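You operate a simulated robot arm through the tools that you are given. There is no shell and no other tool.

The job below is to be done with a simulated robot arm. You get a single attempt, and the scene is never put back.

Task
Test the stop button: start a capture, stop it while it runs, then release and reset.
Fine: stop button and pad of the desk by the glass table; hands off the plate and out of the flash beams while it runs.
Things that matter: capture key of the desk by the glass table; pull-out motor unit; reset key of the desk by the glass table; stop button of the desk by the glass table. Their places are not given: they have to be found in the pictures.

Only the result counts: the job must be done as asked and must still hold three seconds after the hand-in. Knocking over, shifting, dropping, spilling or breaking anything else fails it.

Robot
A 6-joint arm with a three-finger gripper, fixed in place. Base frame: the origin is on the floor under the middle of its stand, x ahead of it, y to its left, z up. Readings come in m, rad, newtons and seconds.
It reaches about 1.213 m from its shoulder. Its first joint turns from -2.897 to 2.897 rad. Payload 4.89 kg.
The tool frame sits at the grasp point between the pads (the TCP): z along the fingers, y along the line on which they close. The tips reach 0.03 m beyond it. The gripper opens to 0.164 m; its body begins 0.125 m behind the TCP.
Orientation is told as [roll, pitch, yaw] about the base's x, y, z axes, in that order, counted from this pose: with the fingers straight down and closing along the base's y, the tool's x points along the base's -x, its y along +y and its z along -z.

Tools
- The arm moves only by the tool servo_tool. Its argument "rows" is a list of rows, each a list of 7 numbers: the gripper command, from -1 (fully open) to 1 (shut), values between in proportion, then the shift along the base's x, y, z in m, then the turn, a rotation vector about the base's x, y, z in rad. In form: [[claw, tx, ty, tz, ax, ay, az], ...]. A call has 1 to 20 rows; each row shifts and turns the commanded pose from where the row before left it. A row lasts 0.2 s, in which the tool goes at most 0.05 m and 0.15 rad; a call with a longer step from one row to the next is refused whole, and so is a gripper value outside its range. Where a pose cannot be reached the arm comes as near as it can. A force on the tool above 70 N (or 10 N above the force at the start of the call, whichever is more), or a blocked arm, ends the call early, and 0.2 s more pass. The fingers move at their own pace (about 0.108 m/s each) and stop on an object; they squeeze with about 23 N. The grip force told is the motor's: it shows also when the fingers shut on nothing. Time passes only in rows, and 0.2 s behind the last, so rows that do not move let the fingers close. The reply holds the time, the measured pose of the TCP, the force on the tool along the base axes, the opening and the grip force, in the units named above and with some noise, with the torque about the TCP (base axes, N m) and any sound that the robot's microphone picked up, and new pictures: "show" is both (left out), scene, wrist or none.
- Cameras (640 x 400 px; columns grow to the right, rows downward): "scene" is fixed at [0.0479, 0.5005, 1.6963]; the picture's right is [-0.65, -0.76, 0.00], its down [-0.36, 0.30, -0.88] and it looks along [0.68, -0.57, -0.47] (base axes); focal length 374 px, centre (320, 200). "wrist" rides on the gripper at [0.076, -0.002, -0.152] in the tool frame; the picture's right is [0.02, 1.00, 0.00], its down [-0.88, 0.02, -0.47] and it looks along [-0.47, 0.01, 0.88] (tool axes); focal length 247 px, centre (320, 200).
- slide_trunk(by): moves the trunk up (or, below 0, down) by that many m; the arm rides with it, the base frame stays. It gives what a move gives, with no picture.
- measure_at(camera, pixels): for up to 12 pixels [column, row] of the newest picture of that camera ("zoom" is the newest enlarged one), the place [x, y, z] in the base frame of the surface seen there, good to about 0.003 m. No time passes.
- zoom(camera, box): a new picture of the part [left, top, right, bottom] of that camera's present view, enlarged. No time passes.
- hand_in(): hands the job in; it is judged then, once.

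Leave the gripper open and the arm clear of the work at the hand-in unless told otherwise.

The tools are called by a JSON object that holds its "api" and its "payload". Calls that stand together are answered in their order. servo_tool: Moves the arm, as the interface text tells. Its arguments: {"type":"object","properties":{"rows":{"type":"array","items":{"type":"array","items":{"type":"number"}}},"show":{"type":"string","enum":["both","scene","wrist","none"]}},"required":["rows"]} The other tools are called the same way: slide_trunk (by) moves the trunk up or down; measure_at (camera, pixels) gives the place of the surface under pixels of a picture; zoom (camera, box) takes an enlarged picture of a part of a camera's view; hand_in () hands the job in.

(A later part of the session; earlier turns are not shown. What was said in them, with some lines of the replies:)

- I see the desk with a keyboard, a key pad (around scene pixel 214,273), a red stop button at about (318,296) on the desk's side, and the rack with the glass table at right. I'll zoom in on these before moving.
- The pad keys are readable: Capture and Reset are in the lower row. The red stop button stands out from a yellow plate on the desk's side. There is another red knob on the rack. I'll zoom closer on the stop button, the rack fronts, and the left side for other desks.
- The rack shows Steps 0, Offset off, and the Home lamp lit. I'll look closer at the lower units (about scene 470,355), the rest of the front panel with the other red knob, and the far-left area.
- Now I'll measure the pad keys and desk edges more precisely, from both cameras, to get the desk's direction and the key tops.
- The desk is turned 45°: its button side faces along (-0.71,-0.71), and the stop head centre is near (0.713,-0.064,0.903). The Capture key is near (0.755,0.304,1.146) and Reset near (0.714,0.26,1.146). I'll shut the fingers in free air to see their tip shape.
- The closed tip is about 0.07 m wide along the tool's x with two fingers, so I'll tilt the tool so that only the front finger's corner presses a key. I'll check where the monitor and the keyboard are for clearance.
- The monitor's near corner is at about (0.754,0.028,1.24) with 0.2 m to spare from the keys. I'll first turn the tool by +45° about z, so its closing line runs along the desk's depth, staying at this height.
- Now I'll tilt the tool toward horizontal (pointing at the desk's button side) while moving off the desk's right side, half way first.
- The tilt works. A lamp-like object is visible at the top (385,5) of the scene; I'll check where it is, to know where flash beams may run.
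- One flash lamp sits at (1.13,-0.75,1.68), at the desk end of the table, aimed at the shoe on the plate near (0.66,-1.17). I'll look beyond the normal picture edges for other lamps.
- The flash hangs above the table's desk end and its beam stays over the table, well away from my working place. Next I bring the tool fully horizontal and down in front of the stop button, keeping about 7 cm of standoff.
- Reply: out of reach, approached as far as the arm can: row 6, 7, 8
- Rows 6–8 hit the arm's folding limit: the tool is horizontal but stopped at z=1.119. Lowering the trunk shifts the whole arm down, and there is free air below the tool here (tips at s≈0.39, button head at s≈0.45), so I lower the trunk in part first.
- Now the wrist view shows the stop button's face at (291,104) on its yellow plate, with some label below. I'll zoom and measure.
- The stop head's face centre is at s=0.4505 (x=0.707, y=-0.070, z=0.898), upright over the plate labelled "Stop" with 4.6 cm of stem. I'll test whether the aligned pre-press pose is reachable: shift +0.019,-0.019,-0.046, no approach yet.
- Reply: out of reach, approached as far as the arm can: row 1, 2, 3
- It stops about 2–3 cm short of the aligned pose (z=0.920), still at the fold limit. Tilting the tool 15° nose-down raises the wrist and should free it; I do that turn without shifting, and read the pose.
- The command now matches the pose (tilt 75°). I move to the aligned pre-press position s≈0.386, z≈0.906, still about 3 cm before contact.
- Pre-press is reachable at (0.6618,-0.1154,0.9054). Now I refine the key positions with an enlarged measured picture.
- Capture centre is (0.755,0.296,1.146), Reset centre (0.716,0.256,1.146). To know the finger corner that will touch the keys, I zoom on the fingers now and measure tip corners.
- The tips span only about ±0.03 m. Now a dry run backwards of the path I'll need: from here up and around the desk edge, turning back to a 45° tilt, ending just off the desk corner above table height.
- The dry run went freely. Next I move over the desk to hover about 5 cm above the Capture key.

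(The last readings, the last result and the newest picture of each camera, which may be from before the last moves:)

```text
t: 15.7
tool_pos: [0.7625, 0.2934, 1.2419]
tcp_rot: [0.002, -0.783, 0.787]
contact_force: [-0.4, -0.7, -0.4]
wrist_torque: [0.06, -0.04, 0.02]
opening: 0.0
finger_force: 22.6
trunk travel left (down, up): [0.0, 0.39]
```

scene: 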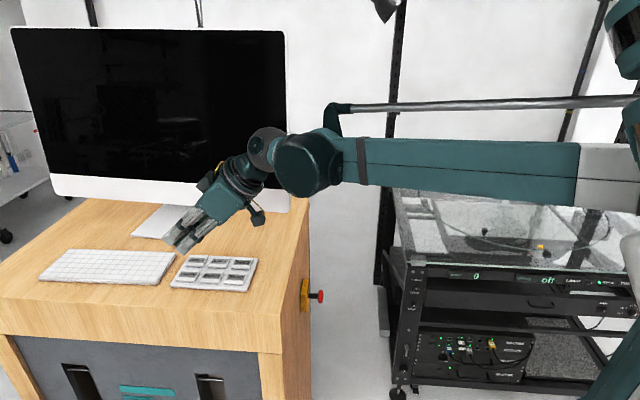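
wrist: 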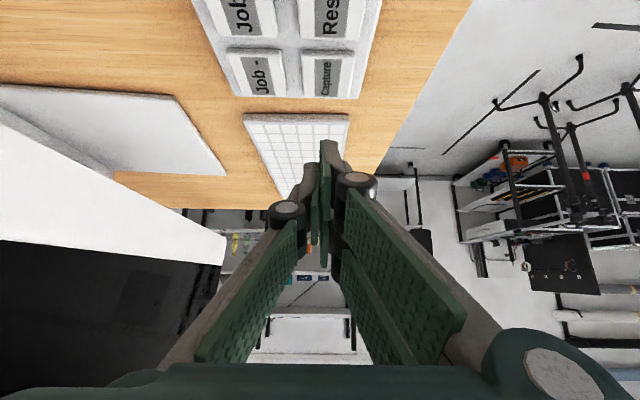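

I'm above the Capture key. I zoom to check the lowest finger corner against the key before pressing.

{"api": "zoom", "payload": {"camera": "scene", "box": [150, 220, 230, 300]}}

{"api": "zoom", "payload": {"camera": "wrist", "box": [220, 0, 400, 220]}}

{"api": "measure_at", "payload": {"camera": "scene", "pixels": [[179, 250], [181, 248], [170, 243], [173, 246], [185, 248], [190, 244]]}}

```text
5.00 times, centred on (190, 260) of scene
```

zoom: 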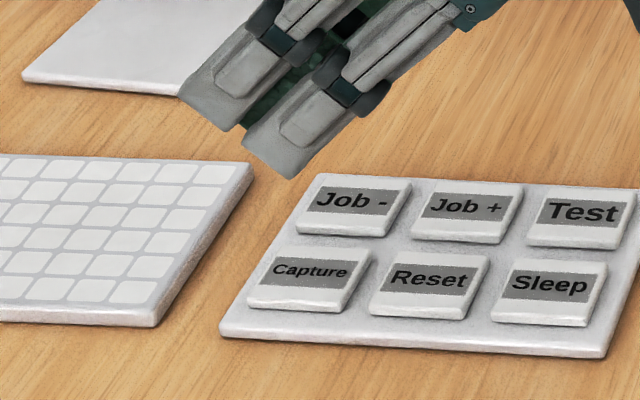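

```text
1.82 times, centred on (310, 110) of wrist
```

zoom: 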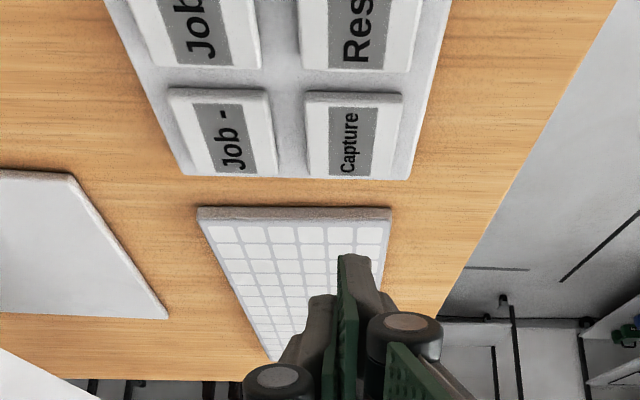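

```text
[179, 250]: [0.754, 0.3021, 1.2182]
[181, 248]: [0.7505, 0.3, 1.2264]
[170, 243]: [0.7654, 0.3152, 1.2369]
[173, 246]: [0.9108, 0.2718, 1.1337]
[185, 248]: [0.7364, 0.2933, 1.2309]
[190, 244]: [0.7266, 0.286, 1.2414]
```

{"api": "measure_at", "payload": {"camera": "zoom", "pixels": [[310, 110], [345, 90], [320, 200], [130, 300]]}}

{"api": "measure_at", "payload": {"camera": "scene", "pixels": [[183.5, 255], [183.5, 254], [182, 254], [184, 252], [176, 249], [180, 252.5]]}}

```text
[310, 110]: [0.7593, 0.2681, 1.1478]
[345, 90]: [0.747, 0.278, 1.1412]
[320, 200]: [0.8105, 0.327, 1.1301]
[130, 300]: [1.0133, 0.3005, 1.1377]
```

```text
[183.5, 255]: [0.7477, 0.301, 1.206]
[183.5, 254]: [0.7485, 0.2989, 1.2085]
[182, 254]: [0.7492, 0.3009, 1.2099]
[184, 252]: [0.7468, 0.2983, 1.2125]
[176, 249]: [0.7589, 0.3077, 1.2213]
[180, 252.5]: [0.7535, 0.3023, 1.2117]
```

The lowest corner sits over the Capture key centre (0.7477,0.301 vs key 0.755,0.296 with finger thickness). I descend to just above the key top and read the force.

{"api": "servo_tool", "payload": {"rows": [[1, 0, 0, -0.03, 0, 0, 0], [1, 0, 0, -0.02, 0, 0, 0], [1, 0, 0, -0.004, 0, 0, 0]], "show": "both"}}

{"api": "zoom", "payload": {"camera": "scene", "box": [150, 230, 230, 300]}}

```text
t: 16.4
tool_pos: [0.7627, 0.2928, 1.1861]
tcp_rot: [0.002, -0.784, 0.787]
contact_force: [0.0, -0.4, -0.5]
wrist_torque: [0.01, -0.03, 0.05]
opening: 0.0
finger_force: 22.5
trunk travel left (down, up): [0.0, 0.39]
```

scene: 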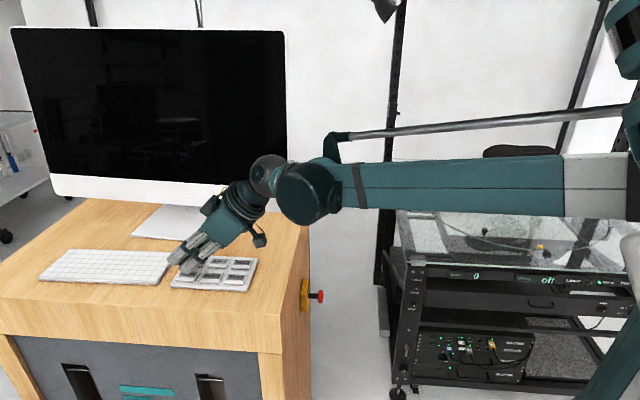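
wrist: 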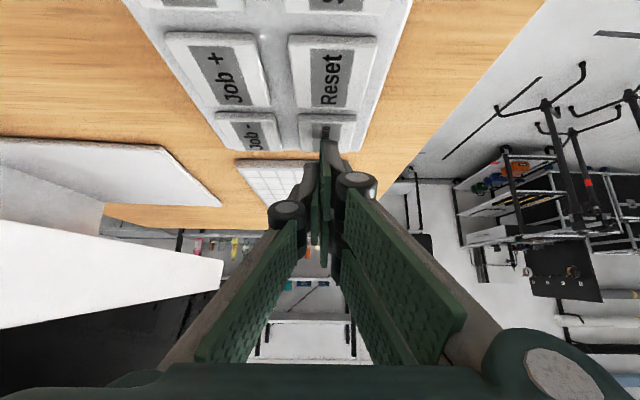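

```text
5.71 times, centred on (190, 265) of scene
```

zoom: 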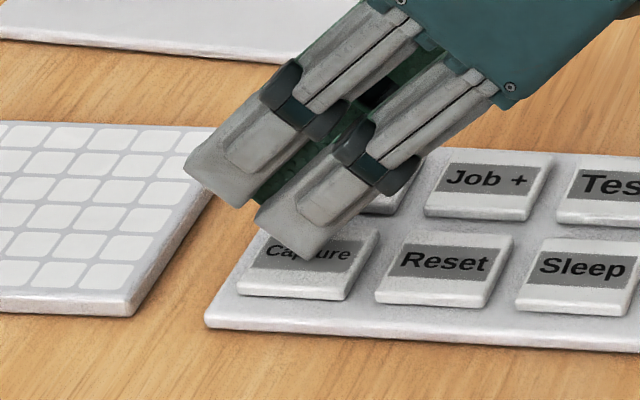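

The finger corner is right over the Capture key. I press down in small steps, reading force and sound.

{"api": "servo_tool", "payload": {"rows": [[1, 0, 0, -0.003, 0, 0, 0], [1, 0, 0, -0.003, 0, 0, 0]], "show": "scene"}}

```text
t: 17.1
tool_pos: [0.7625, 0.294, 1.1833]
tcp_rot: [0.002, -0.785, 0.787]
contact_force: [0.2, 0.3, 2.0]
wrist_torque: [0.03, -0.04, 0.0]
opening: 0.0
finger_force: 23.6
trunk travel left (down, up): [0.0, 0.39]
heard: click
```

scene: 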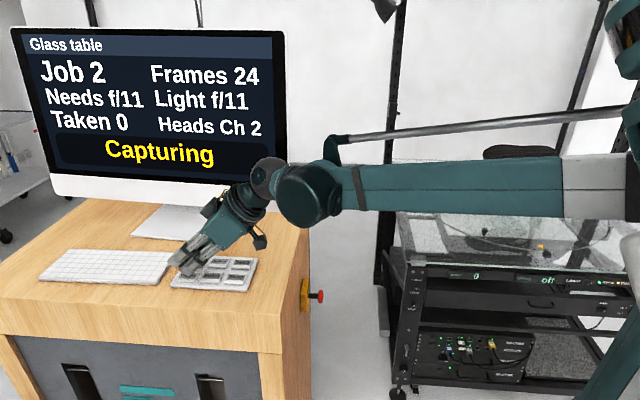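

The click was heard and the monitor shows "Capturing", Taken 0 of 24. I now go at once along the rehearsed path to the stop button and push it.

{"api": "servo_tool", "payload": {"rows": [[1, -0.0071, -0.0071, 0.045, 0, 0, 0], [1, -0.0304, -0.0372, 0, 0, 0, 0], [1, -0.0304, -0.0372, 0, 0, 0, 0], [1, -0.0304, -0.0372, 0, 0, 0, 0], [1, -0.0304, -0.0372, 0, 0, 0, 0], [1, -0.0304, -0.0372, 0, 0, 0, 0], [1, -0.0304, -0.0372, 0, 0, 0, 0], [1, 0.00707, -0.03182, -0.03625, 0.0928, -0.0928, 0], [1, 0.00707, -0.03182, -0.03625, 0.0928, -0.0928, 0], [1, 0.00707, -0.03182, -0.03625, 0.0928, -0.0928, 0], [1, 0.00707, -0.03182, -0.03625, 0.0928, -0.0928, 0], [1, 0.01513, -0.01301, -0.0435, 0, 0, 0], [1, 0.01513, -0.01301, -0.0435, 0, 0, 0], [1, 0.01513, -0.01301, -0.0435, 0, 0, 0], [1, 0.01513, -0.01301, -0.0435, 0, 0, 0], [1, 0.0177, 0.0177, 0, 0, 0, 0], [1, 0.0071, 0.0071, 0, 0, 0, 0], [1, 0.0042, 0.0042, 0, 0, 0, 0], [1, 0.0042, 0.0042, 0, 0, 0, 0]], "show": "both"}}

```text
t: 21.1
tool_pos: [0.6946, -0.0838, 0.9073]
tcp_rot: [0.0, -1.309, 0.791]
contact_force: [-0.9, -0.7, 0.4]
wrist_torque: [0.01, 0.03, -0.02]
opening: 0.0001
finger_force: 22.7
trunk travel left (down, up): [0.0, 0.39]
```

scene: 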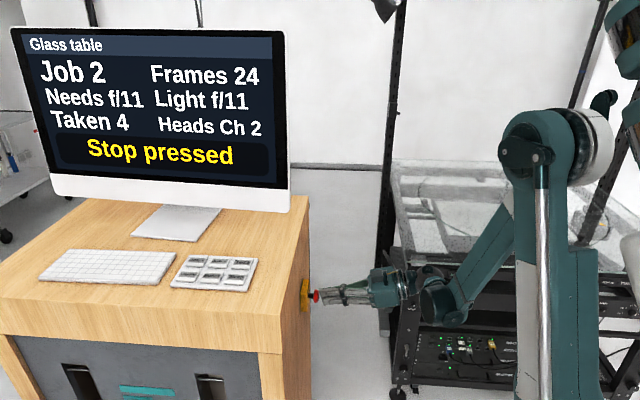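
wrist: 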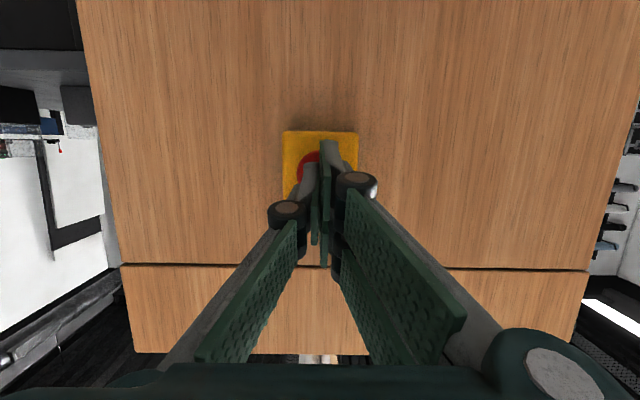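

"Stop pressed" shows with 4 frames taken, so the stop was made while running. I back off 9 cm, open the fingers, and look at the button.

{"api": "servo_tool", "payload": {"rows": [[1, -0.0212, -0.0212, 0, 0, 0, 0], [1, -0.0212, -0.0212, 0, 0, 0, 0], [1, -0.0212, -0.0212, 0.0, 0, 0, 0], [-1, 0, 0, 0, 0, 0, 0], [-1, 0, 0, 0, 0, 0, 0], [-1, 0, 0, 0, 0, 0, 0], [-1, 0, 0, 0, 0, 0, 0], [-1, 0, 0, 0, 0, 0, 0]], "show": "both"}}

{"api": "zoom", "payload": {"camera": "wrist", "box": [260, 80, 380, 200]}}

{"api": "zoom", "payload": {"camera": "scene", "box": [285, 265, 385, 325]}}

```text
t: 22.9
tool_pos: [0.6311, -0.146, 0.9074]
tcp_rot: [-0.002, -1.309, 0.788]
contact_force: [0.4, -0.6, 0.8]
wrist_torque: [-0.01, 0.04, -0.02]
opening: 0.1643
finger_force: 0.0
trunk travel left (down, up): [0.0, 0.39]
```

scene: 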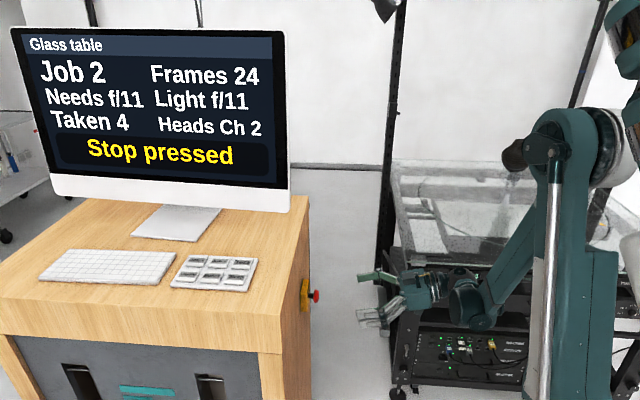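
wrist: 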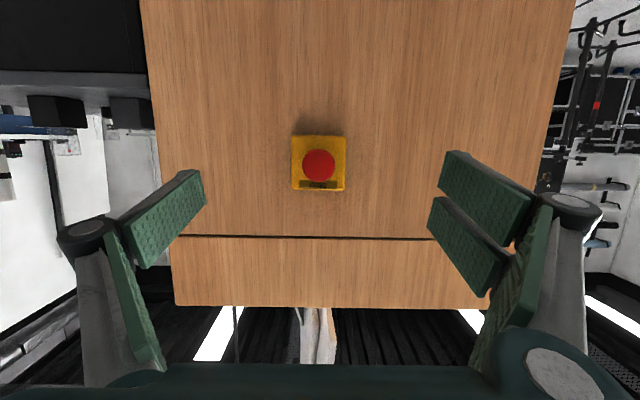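

```text
3.33 times, centred on (320, 140) of wrist
```

zoom: 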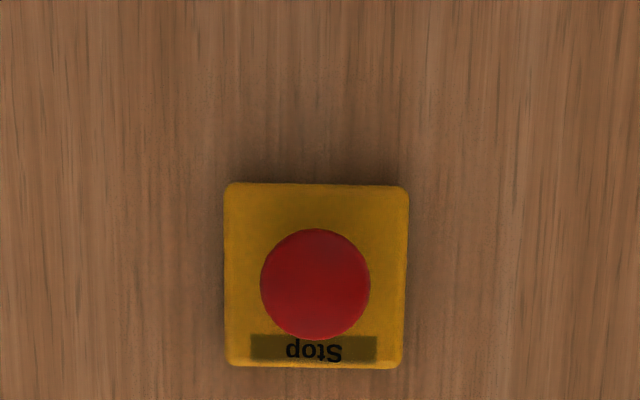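

```text
6.40 times, centred on (335, 295) of scene
```

zoom: 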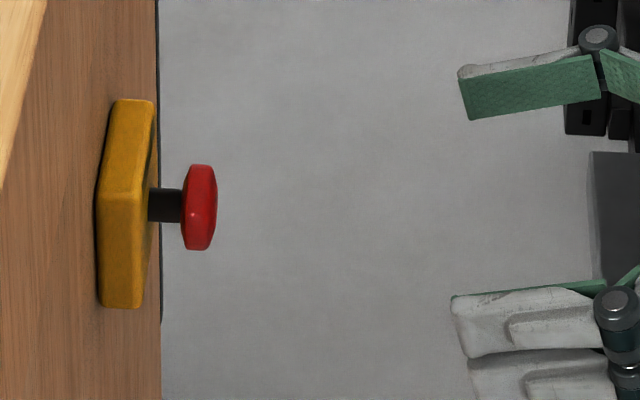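

The button has latched in (the visible stem is shorter). I measure the latched head's position to grip it.

{"api": "zoom", "payload": {"camera": "wrist", "box": [290, 135, 350, 195]}}

{"api": "measure_at", "payload": {"camera": "zoom", "pixels": [[315, 190], [315, 160], [345, 190], [285, 190], [315, 230], [230, 100], [400, 100], [235, 290], [400, 290]]}}

```text
6.67 times, centred on (320, 165) of wrist
```

zoom: 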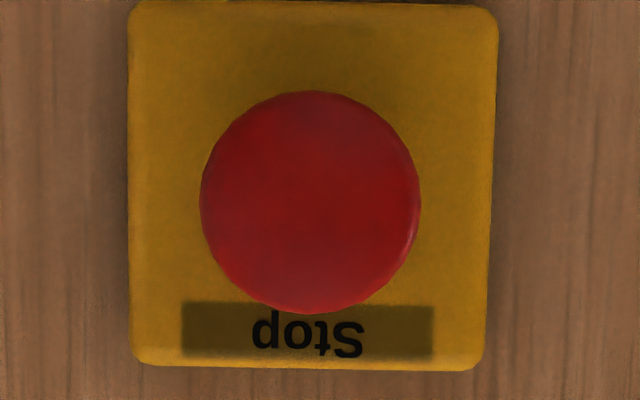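

```text
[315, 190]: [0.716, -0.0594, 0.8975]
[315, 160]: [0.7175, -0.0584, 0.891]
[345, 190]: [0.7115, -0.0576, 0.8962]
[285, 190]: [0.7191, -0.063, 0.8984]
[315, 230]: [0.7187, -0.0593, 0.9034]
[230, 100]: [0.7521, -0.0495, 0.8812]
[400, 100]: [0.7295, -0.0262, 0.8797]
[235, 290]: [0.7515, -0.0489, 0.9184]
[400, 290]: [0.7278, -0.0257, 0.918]
```

Latched head face is at s≈0.465, centre z≈0.898, with the plate face at s≈0.4975. I measure the open fingertips' depth, so that they don't hit the yellow plate when they close around the head.

{"api": "zoom", "payload": {"camera": "scene", "box": [345, 255, 425, 345]}}

{"api": "measure_at", "payload": {"camera": "scene", "pixels": [[360, 279], [358, 277], [362, 282], [358, 313], [358, 319], [361, 326], [370, 277], [385, 277]]}}

```text
4.44 times, centred on (385, 300) of scene
```

zoom: 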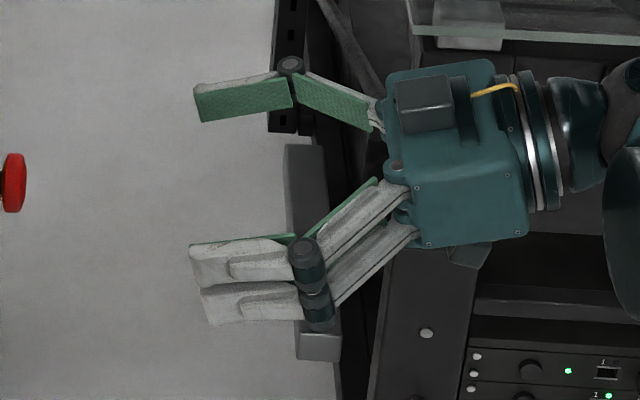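

```text
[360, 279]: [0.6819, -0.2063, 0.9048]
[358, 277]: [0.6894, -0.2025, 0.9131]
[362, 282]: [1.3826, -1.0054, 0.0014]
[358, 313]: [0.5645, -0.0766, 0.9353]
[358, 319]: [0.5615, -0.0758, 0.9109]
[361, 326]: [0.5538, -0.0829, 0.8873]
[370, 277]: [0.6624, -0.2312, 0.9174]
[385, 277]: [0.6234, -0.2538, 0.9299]
```

Fingertips sweep forward about 3 cm as they close. I move in with open fingers to s≈0.43 and level the tool by another 10° to line up with the button's axis.

{"api": "servo_tool", "payload": {"rows": [[-1, 0.0308, 0.0308, -0.003, 0, 0, 0], [-1, 0.0308, 0.0308, -0.003, 0, 0, 0], [-1, 0, 0, 0, 0.0617, -0.0617, 0], [-1, 0, 0, 0, 0.0617, -0.0617, 0], [-1, 0, 0, 0, 0, 0, 0]], "show": "both"}}

```text
t: 24.1
tool_pos: [0.6928, -0.0849, 0.8999]
tcp_rot: [-0.01, -1.482, 0.795]
contact_force: [0.3, 0.7, -0.3]
wrist_torque: [-0.01, 0.01, -0.01]
opening: 0.1638
finger_force: 0.0
trunk travel left (down, up): [0.0, 0.39]
```

scene: 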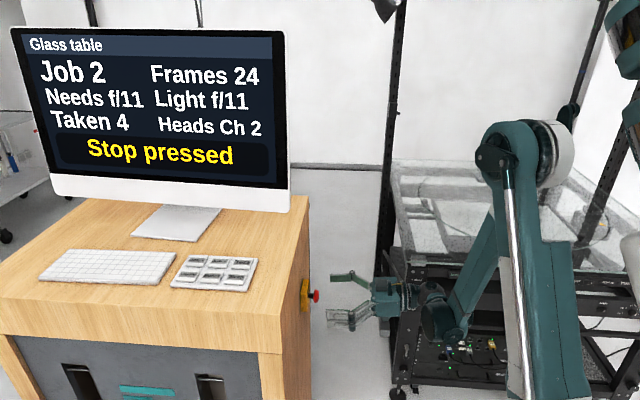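
wrist: 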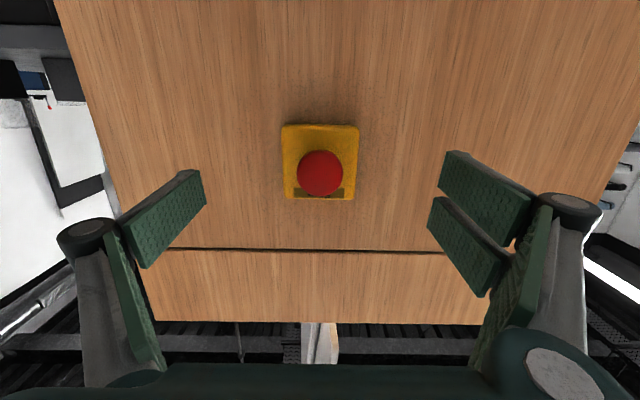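

Aligned at 85° tilt. I go in 2.7 cm more so the pads straddle the head, then close on it.

{"api": "servo_tool", "payload": {"rows": [[-1, 0.0191, 0.0191, -0.001, 0, 0, 0], [0.4, 0, 0, 0, 0, 0, 0], [0.4, 0, 0, 0, 0, 0, 0], [0.4, 0, 0, 0, 0, 0, 0]], "show": "both"}}

{"api": "zoom", "payload": {"camera": "wrist", "box": [240, 100, 400, 260]}}

{"api": "zoom", "payload": {"camera": "scene", "box": [285, 260, 385, 330]}}

```text
t: 25.1
tool_pos: [0.7118, -0.0662, 0.8989]
tcp_rot: [-0.009, -1.484, 0.793]
contact_force: [-0.4, 0.8, -0.4]
wrist_torque: [0.01, 0.0, -0.04]
opening: 0.0492
finger_force: 0.1
trunk travel left (down, up): [0.0, 0.39]
```

scene: 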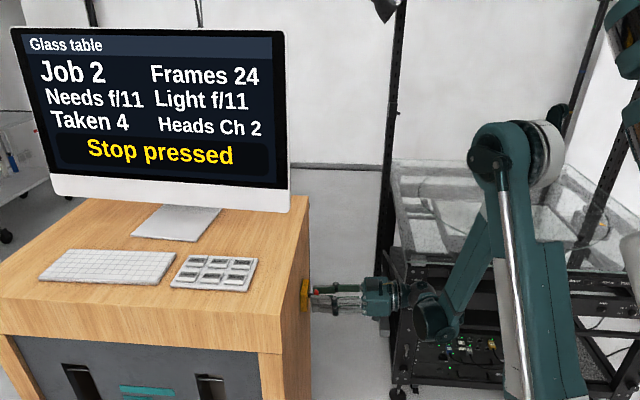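
wrist: 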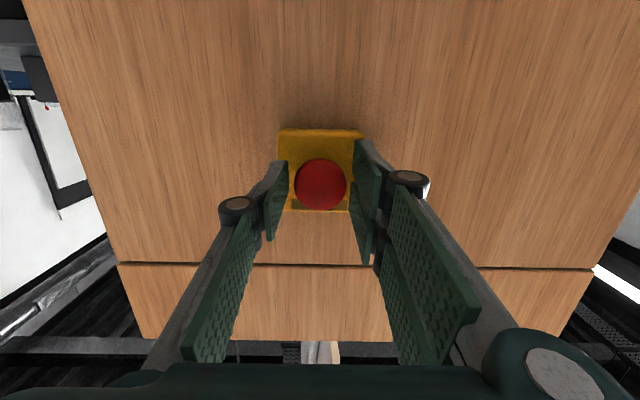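

```text
2.50 times, centred on (320, 180) of wrist
```

zoom: 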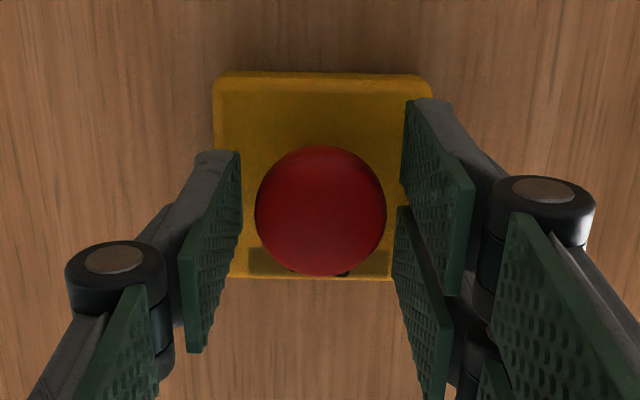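

```text
5.71 times, centred on (335, 295) of scene
```

zoom: 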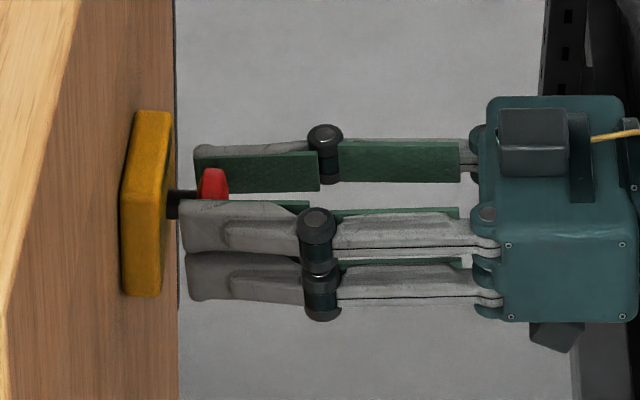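

The head sits centred between thumb and finger pair, with clearance to the plate. I close onto it.

{"api": "servo_tool", "payload": {"rows": [[1, 0, 0, 0, 0, 0, 0], [1, 0, 0, 0, 0, 0, 0], [1, 0, 0, 0, 0, 0, 0]], "show": "both"}}

{"api": "zoom", "payload": {"camera": "wrist", "box": [240, 100, 400, 260]}}

```text
t: 25.9
tool_pos: [0.7122, -0.0662, 0.8995]
tcp_rot: [-0.004, -1.484, 0.795]
contact_force: [-1.2, 0.6, 0.0]
wrist_torque: [0.02, 0.06, 0.02]
opening: 0.0383
finger_force: 44.8
trunk travel left (down, up): [0.0, 0.39]
```

scene: 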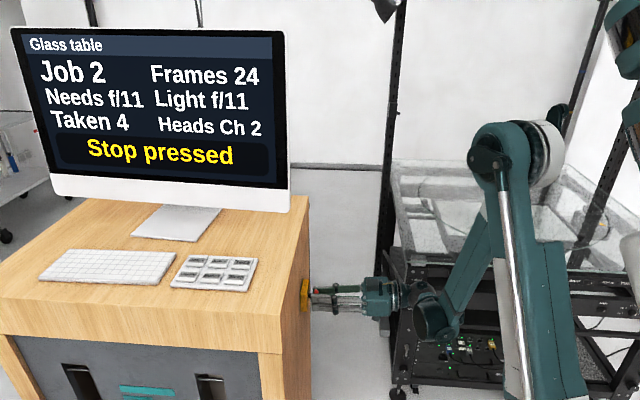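
wrist: 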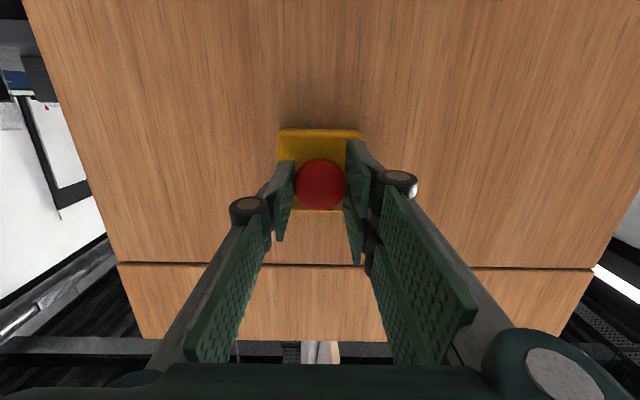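

```text
2.50 times, centred on (320, 180) of wrist
```

zoom: 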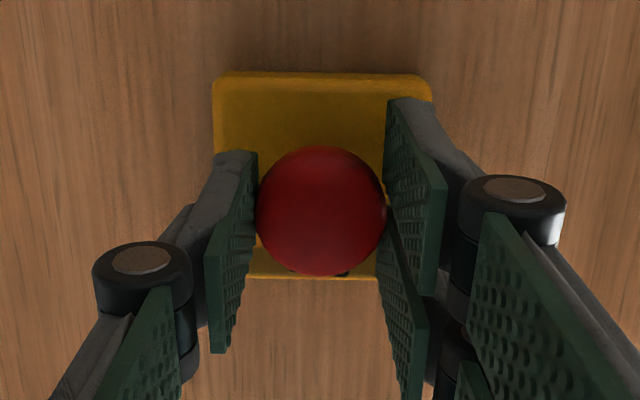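

Gripped (opening 0.038 m). I twist clockwise as seen from the front (about the +s axis), 30° to begin, watching torque, sound and display.

{"api": "servo_tool", "payload": {"rows": [[1, 0, 0, 0, 0.09, 0.09, 0], [1, 0, 0, 0, 0.09, 0.09, 0], [1, 0, 0, 0, 0.09, 0.09, 0], [1, 0, 0, 0, 0.09, 0.09, 0]], "show": "both"}}

{"api": "zoom", "payload": {"camera": "wrist", "box": [240, 100, 400, 260]}}

```text
t: 26.9
tool_pos: [0.7124, -0.0661, 0.9005]
tcp_rot: [1.417, -1.054, -0.607]
contact_force: [0.6, 0.7, -0.9]
wrist_torque: [-0.27, -0.23, 0.07]
opening: 0.0384
finger_force: 44.8
trunk travel left (down, up): [0.0, 0.39]
```

scene: 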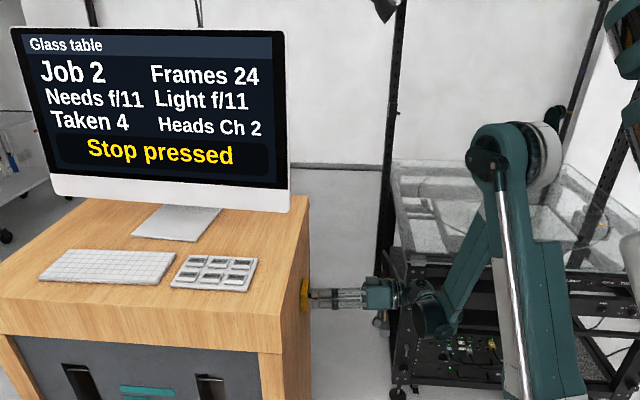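
wrist: 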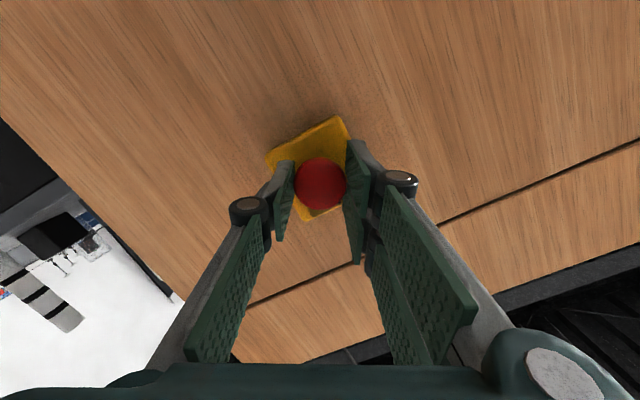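

```text
2.50 times, centred on (320, 180) of wrist
```

zoom: 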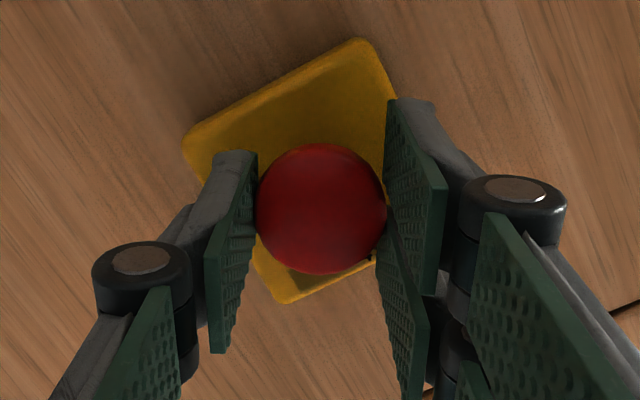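

The head turned 29° with a resisting torque of about 0.35 N·m; still "Stop pressed". I keep twisting the same way another 30°.

{"api": "servo_tool", "payload": {"rows": [[1, 0, 0, 0, 0.09, 0.09, 0], [1, 0, 0, 0, 0.09, 0.09, 0], [1, 0, 0, 0, 0.09, 0.09, 0], [1, 0, 0, 0, 0.09, 0.09, 0]], "show": "both"}}

{"api": "zoom", "payload": {"camera": "wrist", "box": [240, 100, 400, 260]}}

```text
t: 27.9
tool_pos: [0.7129, -0.0665, 0.9007]
tcp_rot: [1.519, -0.549, -0.683]
contact_force: [6.4, -4.5, 1.7]
wrist_torque: [-0.47, -0.49, -0.25]
opening: 0.0379
finger_force: 44.9
trunk travel left (down, up): [0.0, 0.39]
```

scene: 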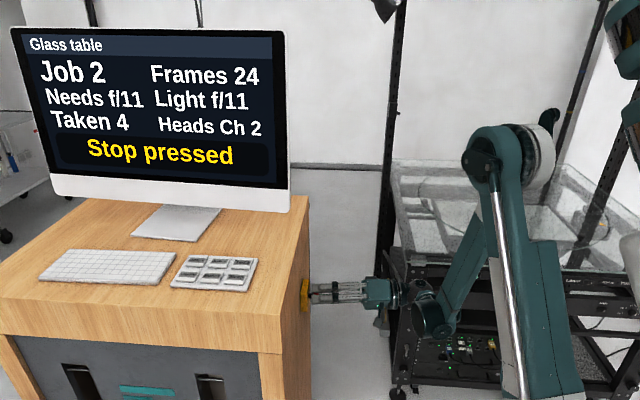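
wrist: 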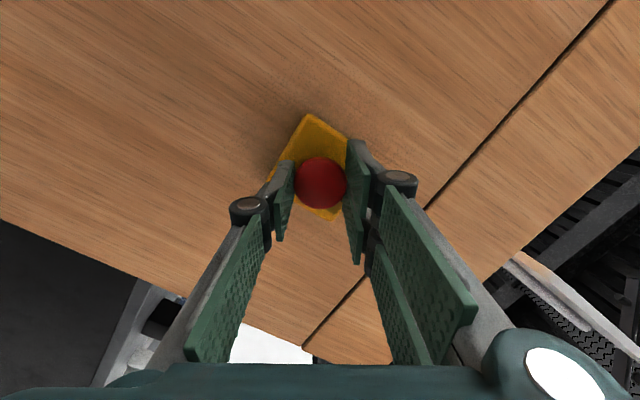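

```text
2.50 times, centred on (320, 180) of wrist
```

zoom: 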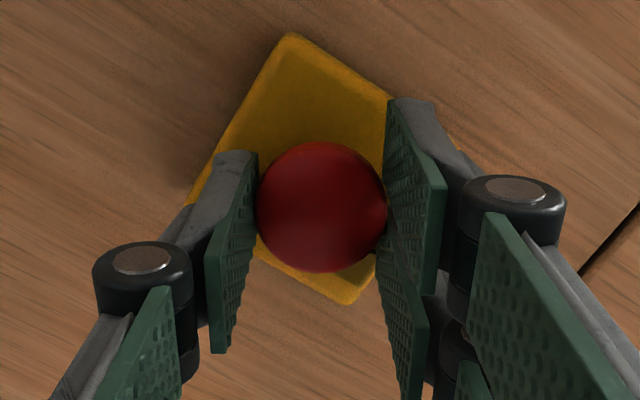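

Turned about 58°, torque 0.68 N·m, still latched. It may be a pull-release type; with the grip held I pull straight out by about 1.5 cm in small steps.

{"api": "servo_tool", "payload": {"rows": [[1, -0.0028, -0.0028, 0, 0, 0, 0], [1, -0.0028, -0.0028, 0, 0, 0, 0], [1, -0.0028, -0.0028, 0, 0, 0, 0], [1, -0.0028, -0.0028, 0, 0, 0, 0]], "show": "both"}}

{"api": "zoom", "payload": {"camera": "scene", "box": [285, 260, 385, 330]}}

```text
t: 28.9
tool_pos: [0.7021, -0.0756, 0.8989]
tcp_rot: [1.519, -0.55, -0.683]
contact_force: [39.4, 3.5, 10.5]
wrist_torque: [0.26, -0.27, -0.54]
opening: 0.0382
finger_force: 45.5
trunk travel left (down, up): [0.0, 0.39]
```

scene: 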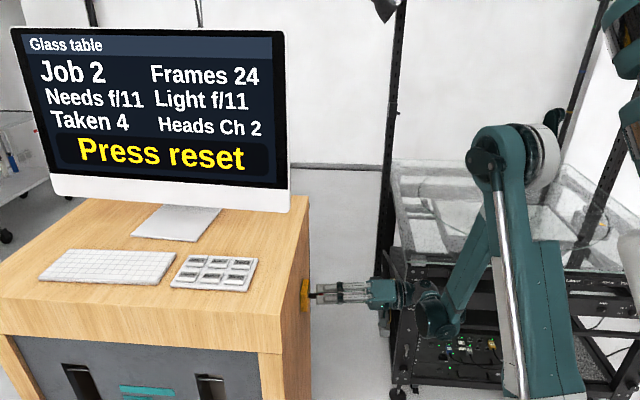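
wrist: 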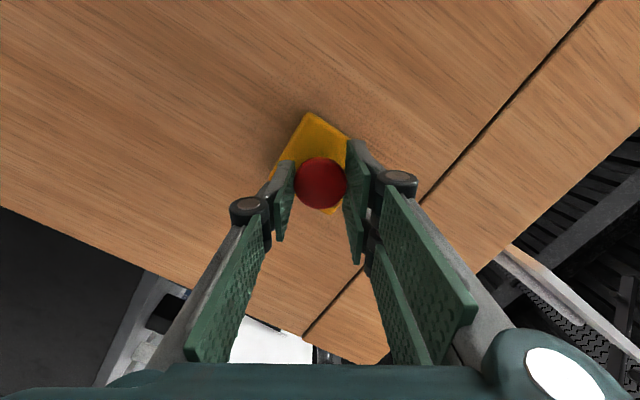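

```text
5.71 times, centred on (335, 295) of scene
```

zoom: 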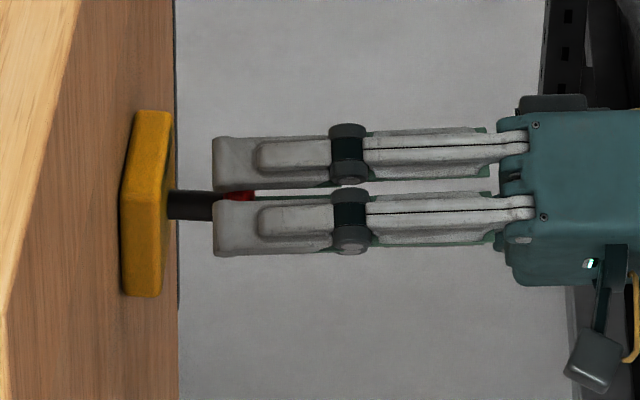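

The display now reads "Press reset": the button is out. The 40 N is my pull against its end stop, so I ease forward 3 mm, open the fingers and back off straight.

{"api": "servo_tool", "payload": {"rows": [[1, 0.0014, 0.0014, 0, 0, 0, 0], [0.2, 0, 0, 0, 0, 0, 0], [-1, 0, 0, 0, 0, 0, 0], [-1, 0, 0, 0, 0, 0, 0], [-1, 0, 0, 0, 0, 0, 0], [-1, 0, 0, 0, 0, 0, 0]], "show": "both"}}

```text
t: 30.2
tool_pos: [0.7026, -0.0752, 0.9012]
tcp_rot: [1.519, -0.551, -0.681]
contact_force: [-0.1, 0.1, 0.7]
wrist_torque: [0.02, 0.01, 0.0]
opening: 0.1641
finger_force: 0.0
trunk travel left (down, up): [0.0, 0.39]
```

scene: 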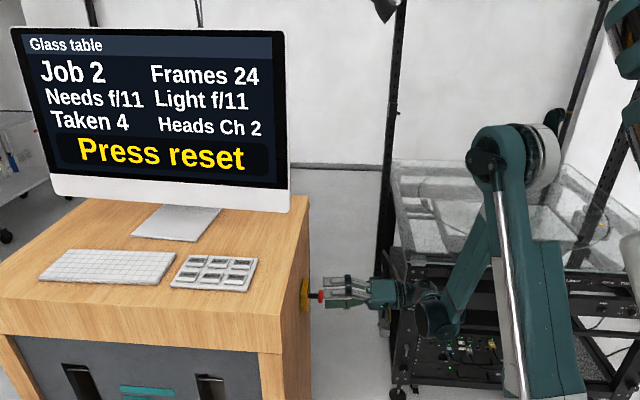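
wrist: 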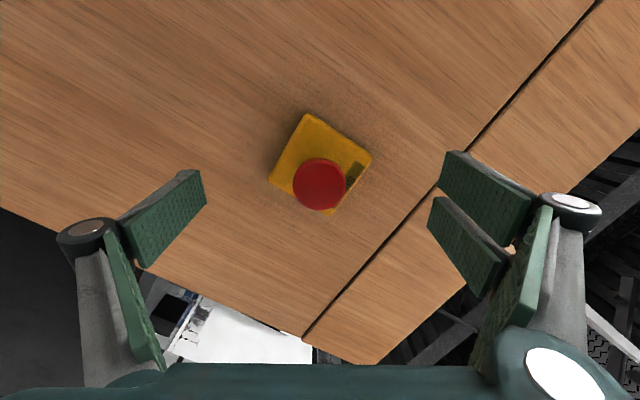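

The fingers are open and free of the button. I back off to s≈0.40, roll the tool back by 58°, tilt to 75° again, and shut the fingers for key pressing.

{"api": "servo_tool", "payload": {"rows": [[-1, -0.031, -0.031, 0, 0, 0, 0], [-1, 0, 0, 0, -0.09, -0.09, 0], [-1, 0, 0, 0, -0.09, -0.09, 0], [-1, 0, 0, 0, -0.09, -0.09, 0], [-1, 0, 0, 0, -0.09, -0.09, 0], [-1, 0, 0, 0, -0.09, -0.09, 0], [-1, 0, 0, 0, -0.09, -0.09, 0], [-1, 0, 0, 0, -0.09, -0.09, 0], [-1, 0, 0, 0, -0.09, -0.09, 0], [-1, -0.0106, -0.0106, 0.003, -0.0617, 0.0617, 0], [1, -0.0106, -0.0106, 0.003, -0.0617, 0.0617, 0], [1, 0, 0, 0, 0, 0, 0], [1, 0, 0, 0, 0, 0, 0], [1, 0, 0, 0, 0, 0, 0], [1, 0, 0, 0, 0, 0, 0]], "show": "both"}}

{"api": "zoom", "payload": {"camera": "scene", "box": [285, 260, 385, 330]}}

```text
t: 33.5
tool_pos: [0.6497, -0.1276, 0.9066]
tcp_rot: [0.0, -1.309, 0.79]
contact_force: [0.9, -0.4, -0.3]
wrist_torque: [-0.02, 0.0, -0.04]
opening: 0.0002
finger_force: 22.8
trunk travel left (down, up): [0.0, 0.39]
```

scene: 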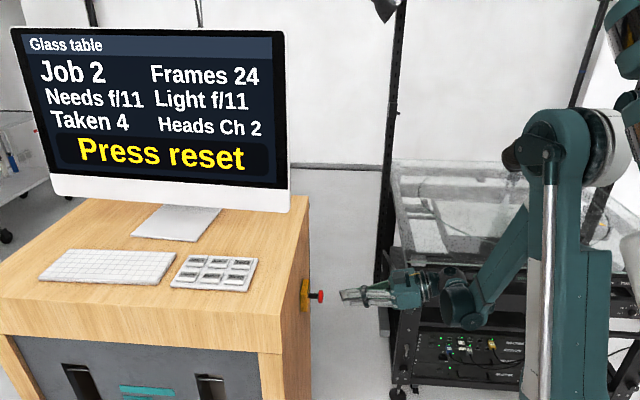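
wrist: 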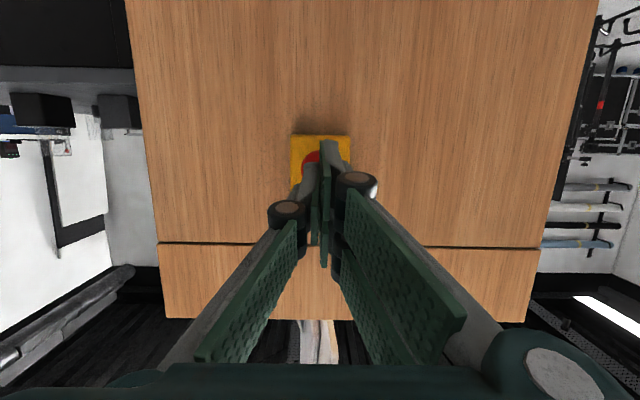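

```text
5.71 times, centred on (335, 295) of scene
```

zoom: 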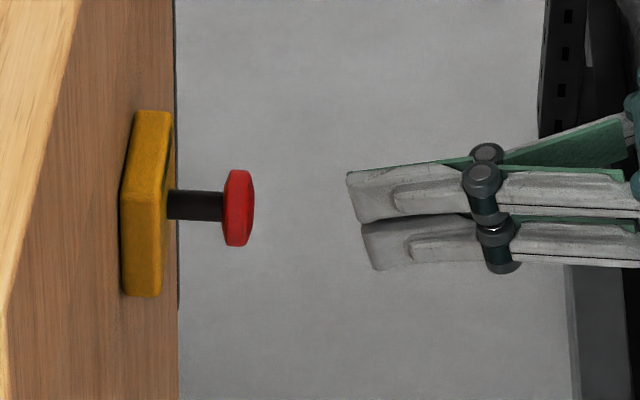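

The button stands fully out again. I take the rehearsed path back up and over the desk to hover above the Reset key.

{"api": "servo_tool", "payload": {"rows": [[1, -0.01216, 0.01598, 0.0434, 0, 0, 0], [1, -0.01216, 0.01598, 0.0434, 0, 0, 0], [1, -0.01216, 0.01598, 0.0434, 0, 0, 0], [1, -0.01216, 0.01598, 0.0434, 0, 0, 0], [1, -0.00707, 0.03182, 0.03625, -0.0928, 0.0928, 0], [1, -0.00707, 0.03182, 0.03625, -0.0928, 0.0928, 0], [1, -0.00707, 0.03182, 0.03625, -0.0928, 0.0928, 0], [1, -0.00707, 0.03182, 0.03625, -0.0928, 0.0928, 0], [1, 0.03005, 0.03811, 0.003, 0, 0, 0], [1, 0.03005, 0.03811, 0.003, 0, 0, 0], [1, 0.03005, 0.03811, 0.003, 0, 0, 0], [1, 0.03005, 0.03811, 0.003, 0, 0, 0], [1, 0.03005, 0.03811, 0.003, 0, 0, 0], [1, 0, 0, 0, 0, 0, 0]], "show": "both"}}

{"api": "zoom", "payload": {"camera": "scene", "box": [160, 225, 260, 295]}}

```text
t: 36.5
tool_pos: [0.7245, 0.2544, 1.2396]
tcp_rot: [-0.001, -0.783, 0.786]
contact_force: [-0.4, -0.9, 0.4]
wrist_torque: [0.05, 0.0, 0.04]
opening: 0.0
finger_force: 23.0
trunk travel left (down, up): [0.0, 0.39]
```

scene: 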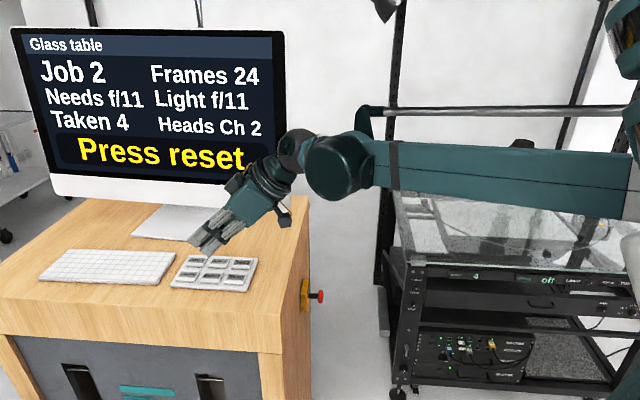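
wrist: 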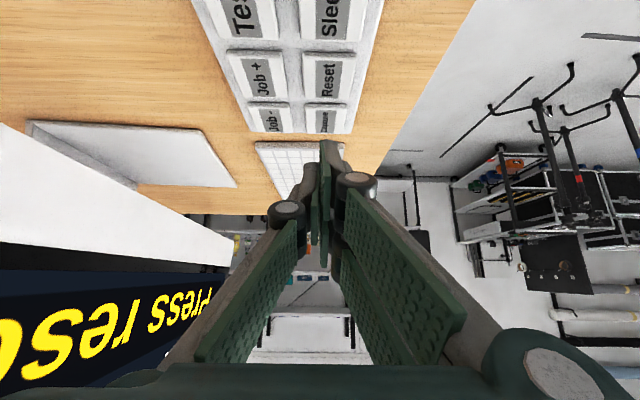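

```text
5.71 times, centred on (210, 260) of scene
```

zoom: 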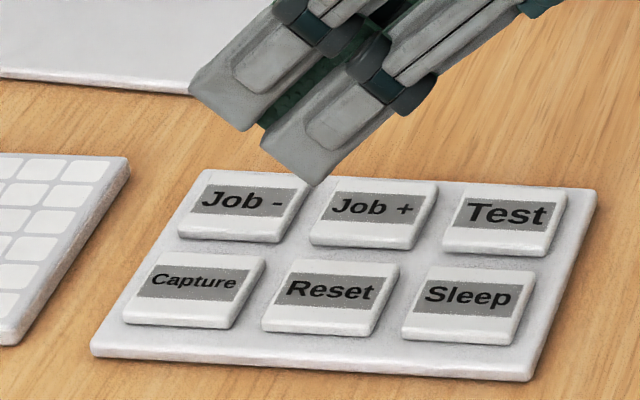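

I'm above Reset at (0.7245,0.2544). I descend to just above it and check the finger corner's place.

{"api": "servo_tool", "payload": {"rows": [[1, 0, 0, -0.03, 0, 0, 0], [1, 0, 0, -0.02, 0, 0, 0], [1, 0, 0, -0.003, 0, 0, 0]], "show": "scene"}}

{"api": "zoom", "payload": {"camera": "scene", "box": [160, 230, 260, 300]}}

```text
t: 37.2
tool_pos: [0.7242, 0.2534, 1.1862]
tcp_rot: [0.002, -0.783, 0.788]
contact_force: [0.2, 0.4, 0.7]
wrist_torque: [-0.02, 0.0, 0.0]
opening: 0.0001
finger_force: 23.5
trunk travel left (down, up): [0.0, 0.39]
```

scene: 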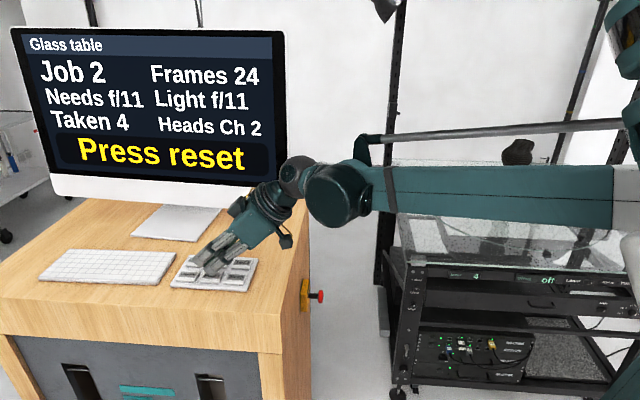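

```text
5.71 times, centred on (210, 265) of scene
```

zoom: 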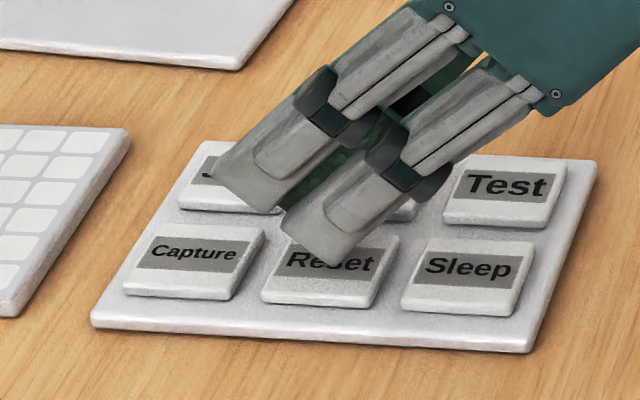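

The corner is over the Reset key alone. I press down 5–6 mm in small steps, the same as with Capture.

{"api": "servo_tool", "payload": {"rows": [[1, 0, 0, -0.003, 0, 0, 0], [1, 0, 0, -0.003, 0, 0, 0]], "show": "scene"}}

```text
t: 37.9
tool_pos: [0.723, 0.2527, 1.1807]
tcp_rot: [0.004, -0.784, 0.785]
contact_force: [0.4, 1.5, 2.9]
wrist_torque: [0.07, -0.02, -0.01]
opening: 0.0
finger_force: 22.6
trunk travel left (down, up): [0.0, 0.39]
heard: click
```

scene: 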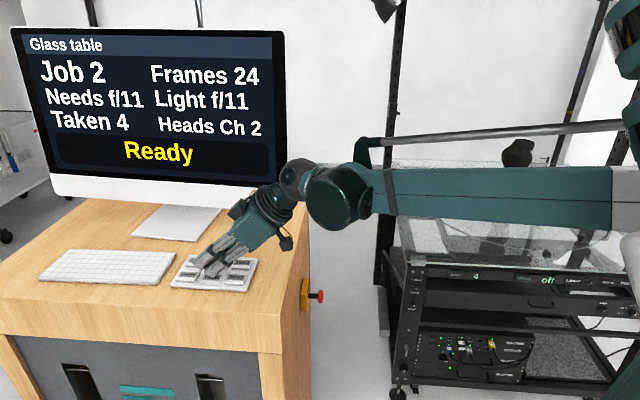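

A click and "Ready" on the monitor. I lift straight up, move back clear of the desk, and open the gripper.

{"api": "servo_tool", "payload": {"rows": [[1, 0, 0, 0.045, 0, 0, 0], [1, 0, 0, 0.045, 0, 0, 0], [1, 0, 0, 0.03, 0, 0, 0], [1, -0.033, -0.033, 0, 0, 0, 0], [1, -0.033, -0.033, 0, 0, 0, 0], [1, -0.033, -0.033, 0, 0, 0, 0], [1, -0.033, -0.033, 0, 0, 0, 0], [1, -0.033, -0.033, 0, 0, 0, 0], [-1, 0, 0, 0, 0, 0, 0], [-1, 0, 0, 0, 0, 0, 0], [-1, 0, 0, 0, 0, 0, 0], [-1, 0, 0, 0, 0, 0, 0], [-1, 0, 0, 0, 0, 0, 0]], "show": "both"}}

{"api": "zoom", "payload": {"camera": "scene", "box": [405, 325, 545, 390]}}

{"api": "zoom", "payload": {"camera": "scene", "box": [380, 240, 640, 400]}}

{"api": "zoom", "payload": {"camera": "scene", "box": [150, 240, 340, 320]}}

```text
t: 40.6
tool_pos: [0.5616, 0.0888, 1.2975]
tcp_rot: [0.002, -0.784, 0.788]
contact_force: [-0.2, -0.1, 1.1]
wrist_torque: [0.0, -0.03, 0.03]
opening: 0.1643
finger_force: 0.2
trunk travel left (down, up): [0.0, 0.39]
```

scene: 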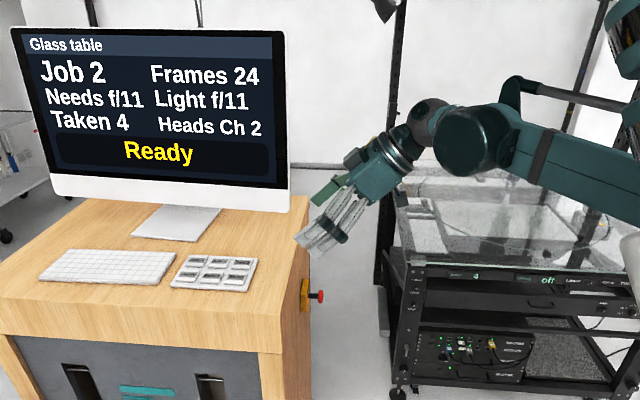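
wrist: 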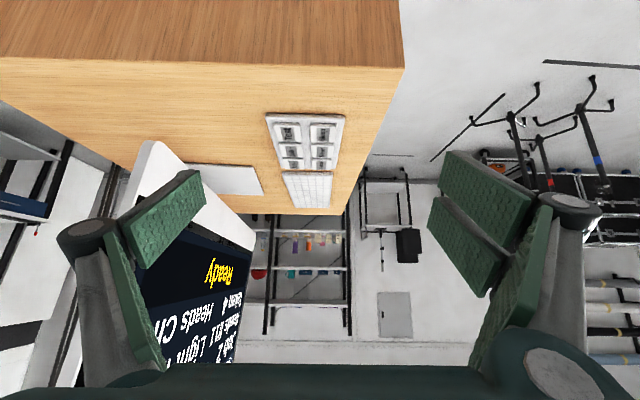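

```text
4.57 times, centred on (475, 358) of scene
```

zoom: 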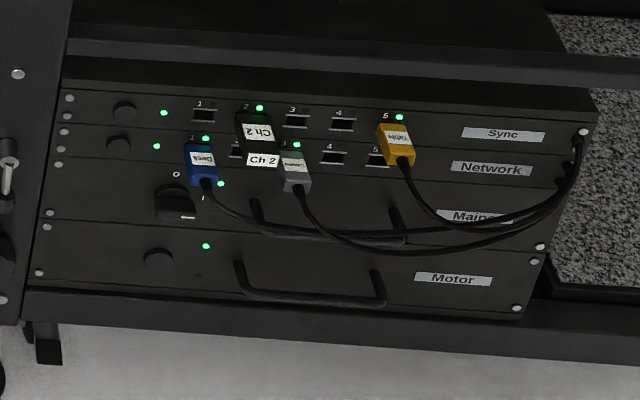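

```text
2.46 times, centred on (510, 320) of scene
```

zoom: 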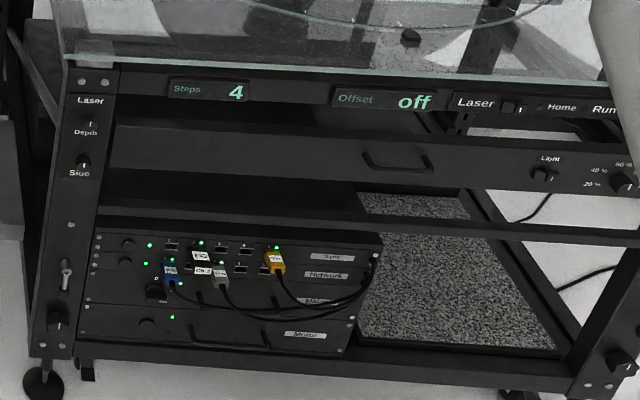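

```text
3.37 times, centred on (245, 280) of scene
```

zoom: 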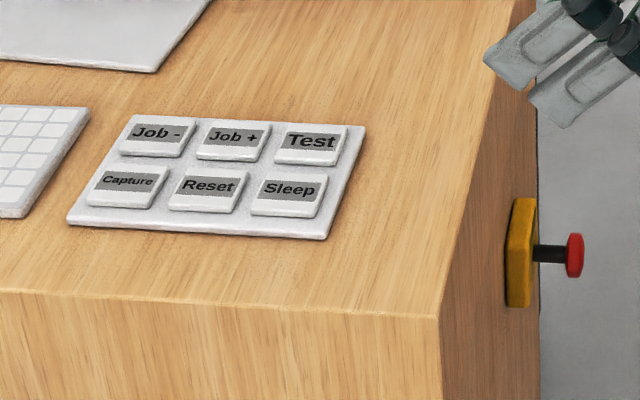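

The state is "Ready", the stop button is out, and the Motor unit's lamp is green. I move the open hand a bit further up and away from the desk, then check once more.

{"api": "servo_tool", "payload": {"rows": [[-1, -0.02, -0.02, 0.03, 0, 0, 0], [-1, -0.02, -0.02, 0.03, 0, 0, 0], [-1, -0.01, -0.01, 0.03, 0, 0, 0], [-1, 0, 0, 0, 0, 0, 0], [-1, 0, 0, 0, 0, 0, 0]], "show": "scene"}}

```text
t: 41.9
tool_pos: [0.5086, 0.0387, 1.3893]
tcp_rot: [0.0, -0.782, 0.786]
contact_force: [0.6, -0.7, 0.1]
wrist_torque: [-0.03, 0.04, -0.02]
opening: 0.1639
finger_force: 0.1
trunk travel left (down, up): [0.0, 0.39]
```

scene: 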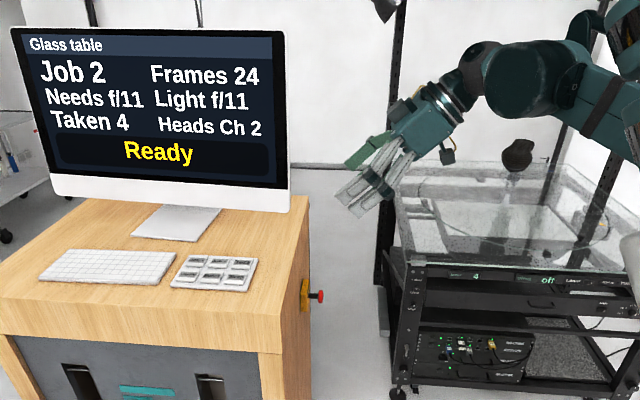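

The monitor still shows "Ready". The stop button is released, the gripper is open, and the arm is clear. I hand the job in.

{"api": "hand_in", "payload": {}}

```text
The job is handed in.
```

The stop button test is done and handed in. It stopped a running capture, latched, released and reset as asked.

- **Start:** I pressed Capture. A click was heard and the monitor showed "Capturing", with 0 of 24 frames taken.
- **Stop:** I pushed the red button on the side of the desk while the capture ran. The monitor showed "Stop pressed" at 4 frames, and the button stayed latched in.
- **Release:** Turning the button about 58° did nothing. Pulling it straight out released it, and the monitor showed "Press reset".
- **Reset:** I pressed Reset. A second click was heard and the monitor showed "Ready".

At hand-in the monitor still showed "Ready" and the stop button stood fully out. When I checked after the reset, the motor unit's lamp was green. The gripper was open and the arm was clear of the desk. While the capture ran, the arm stayed on the desk side, off the plate and away from the one flash lamp I could see.

The table counter still reads 4 steps and the Home lamp is off. The task did not ask for the plate to return home, so I left it there.
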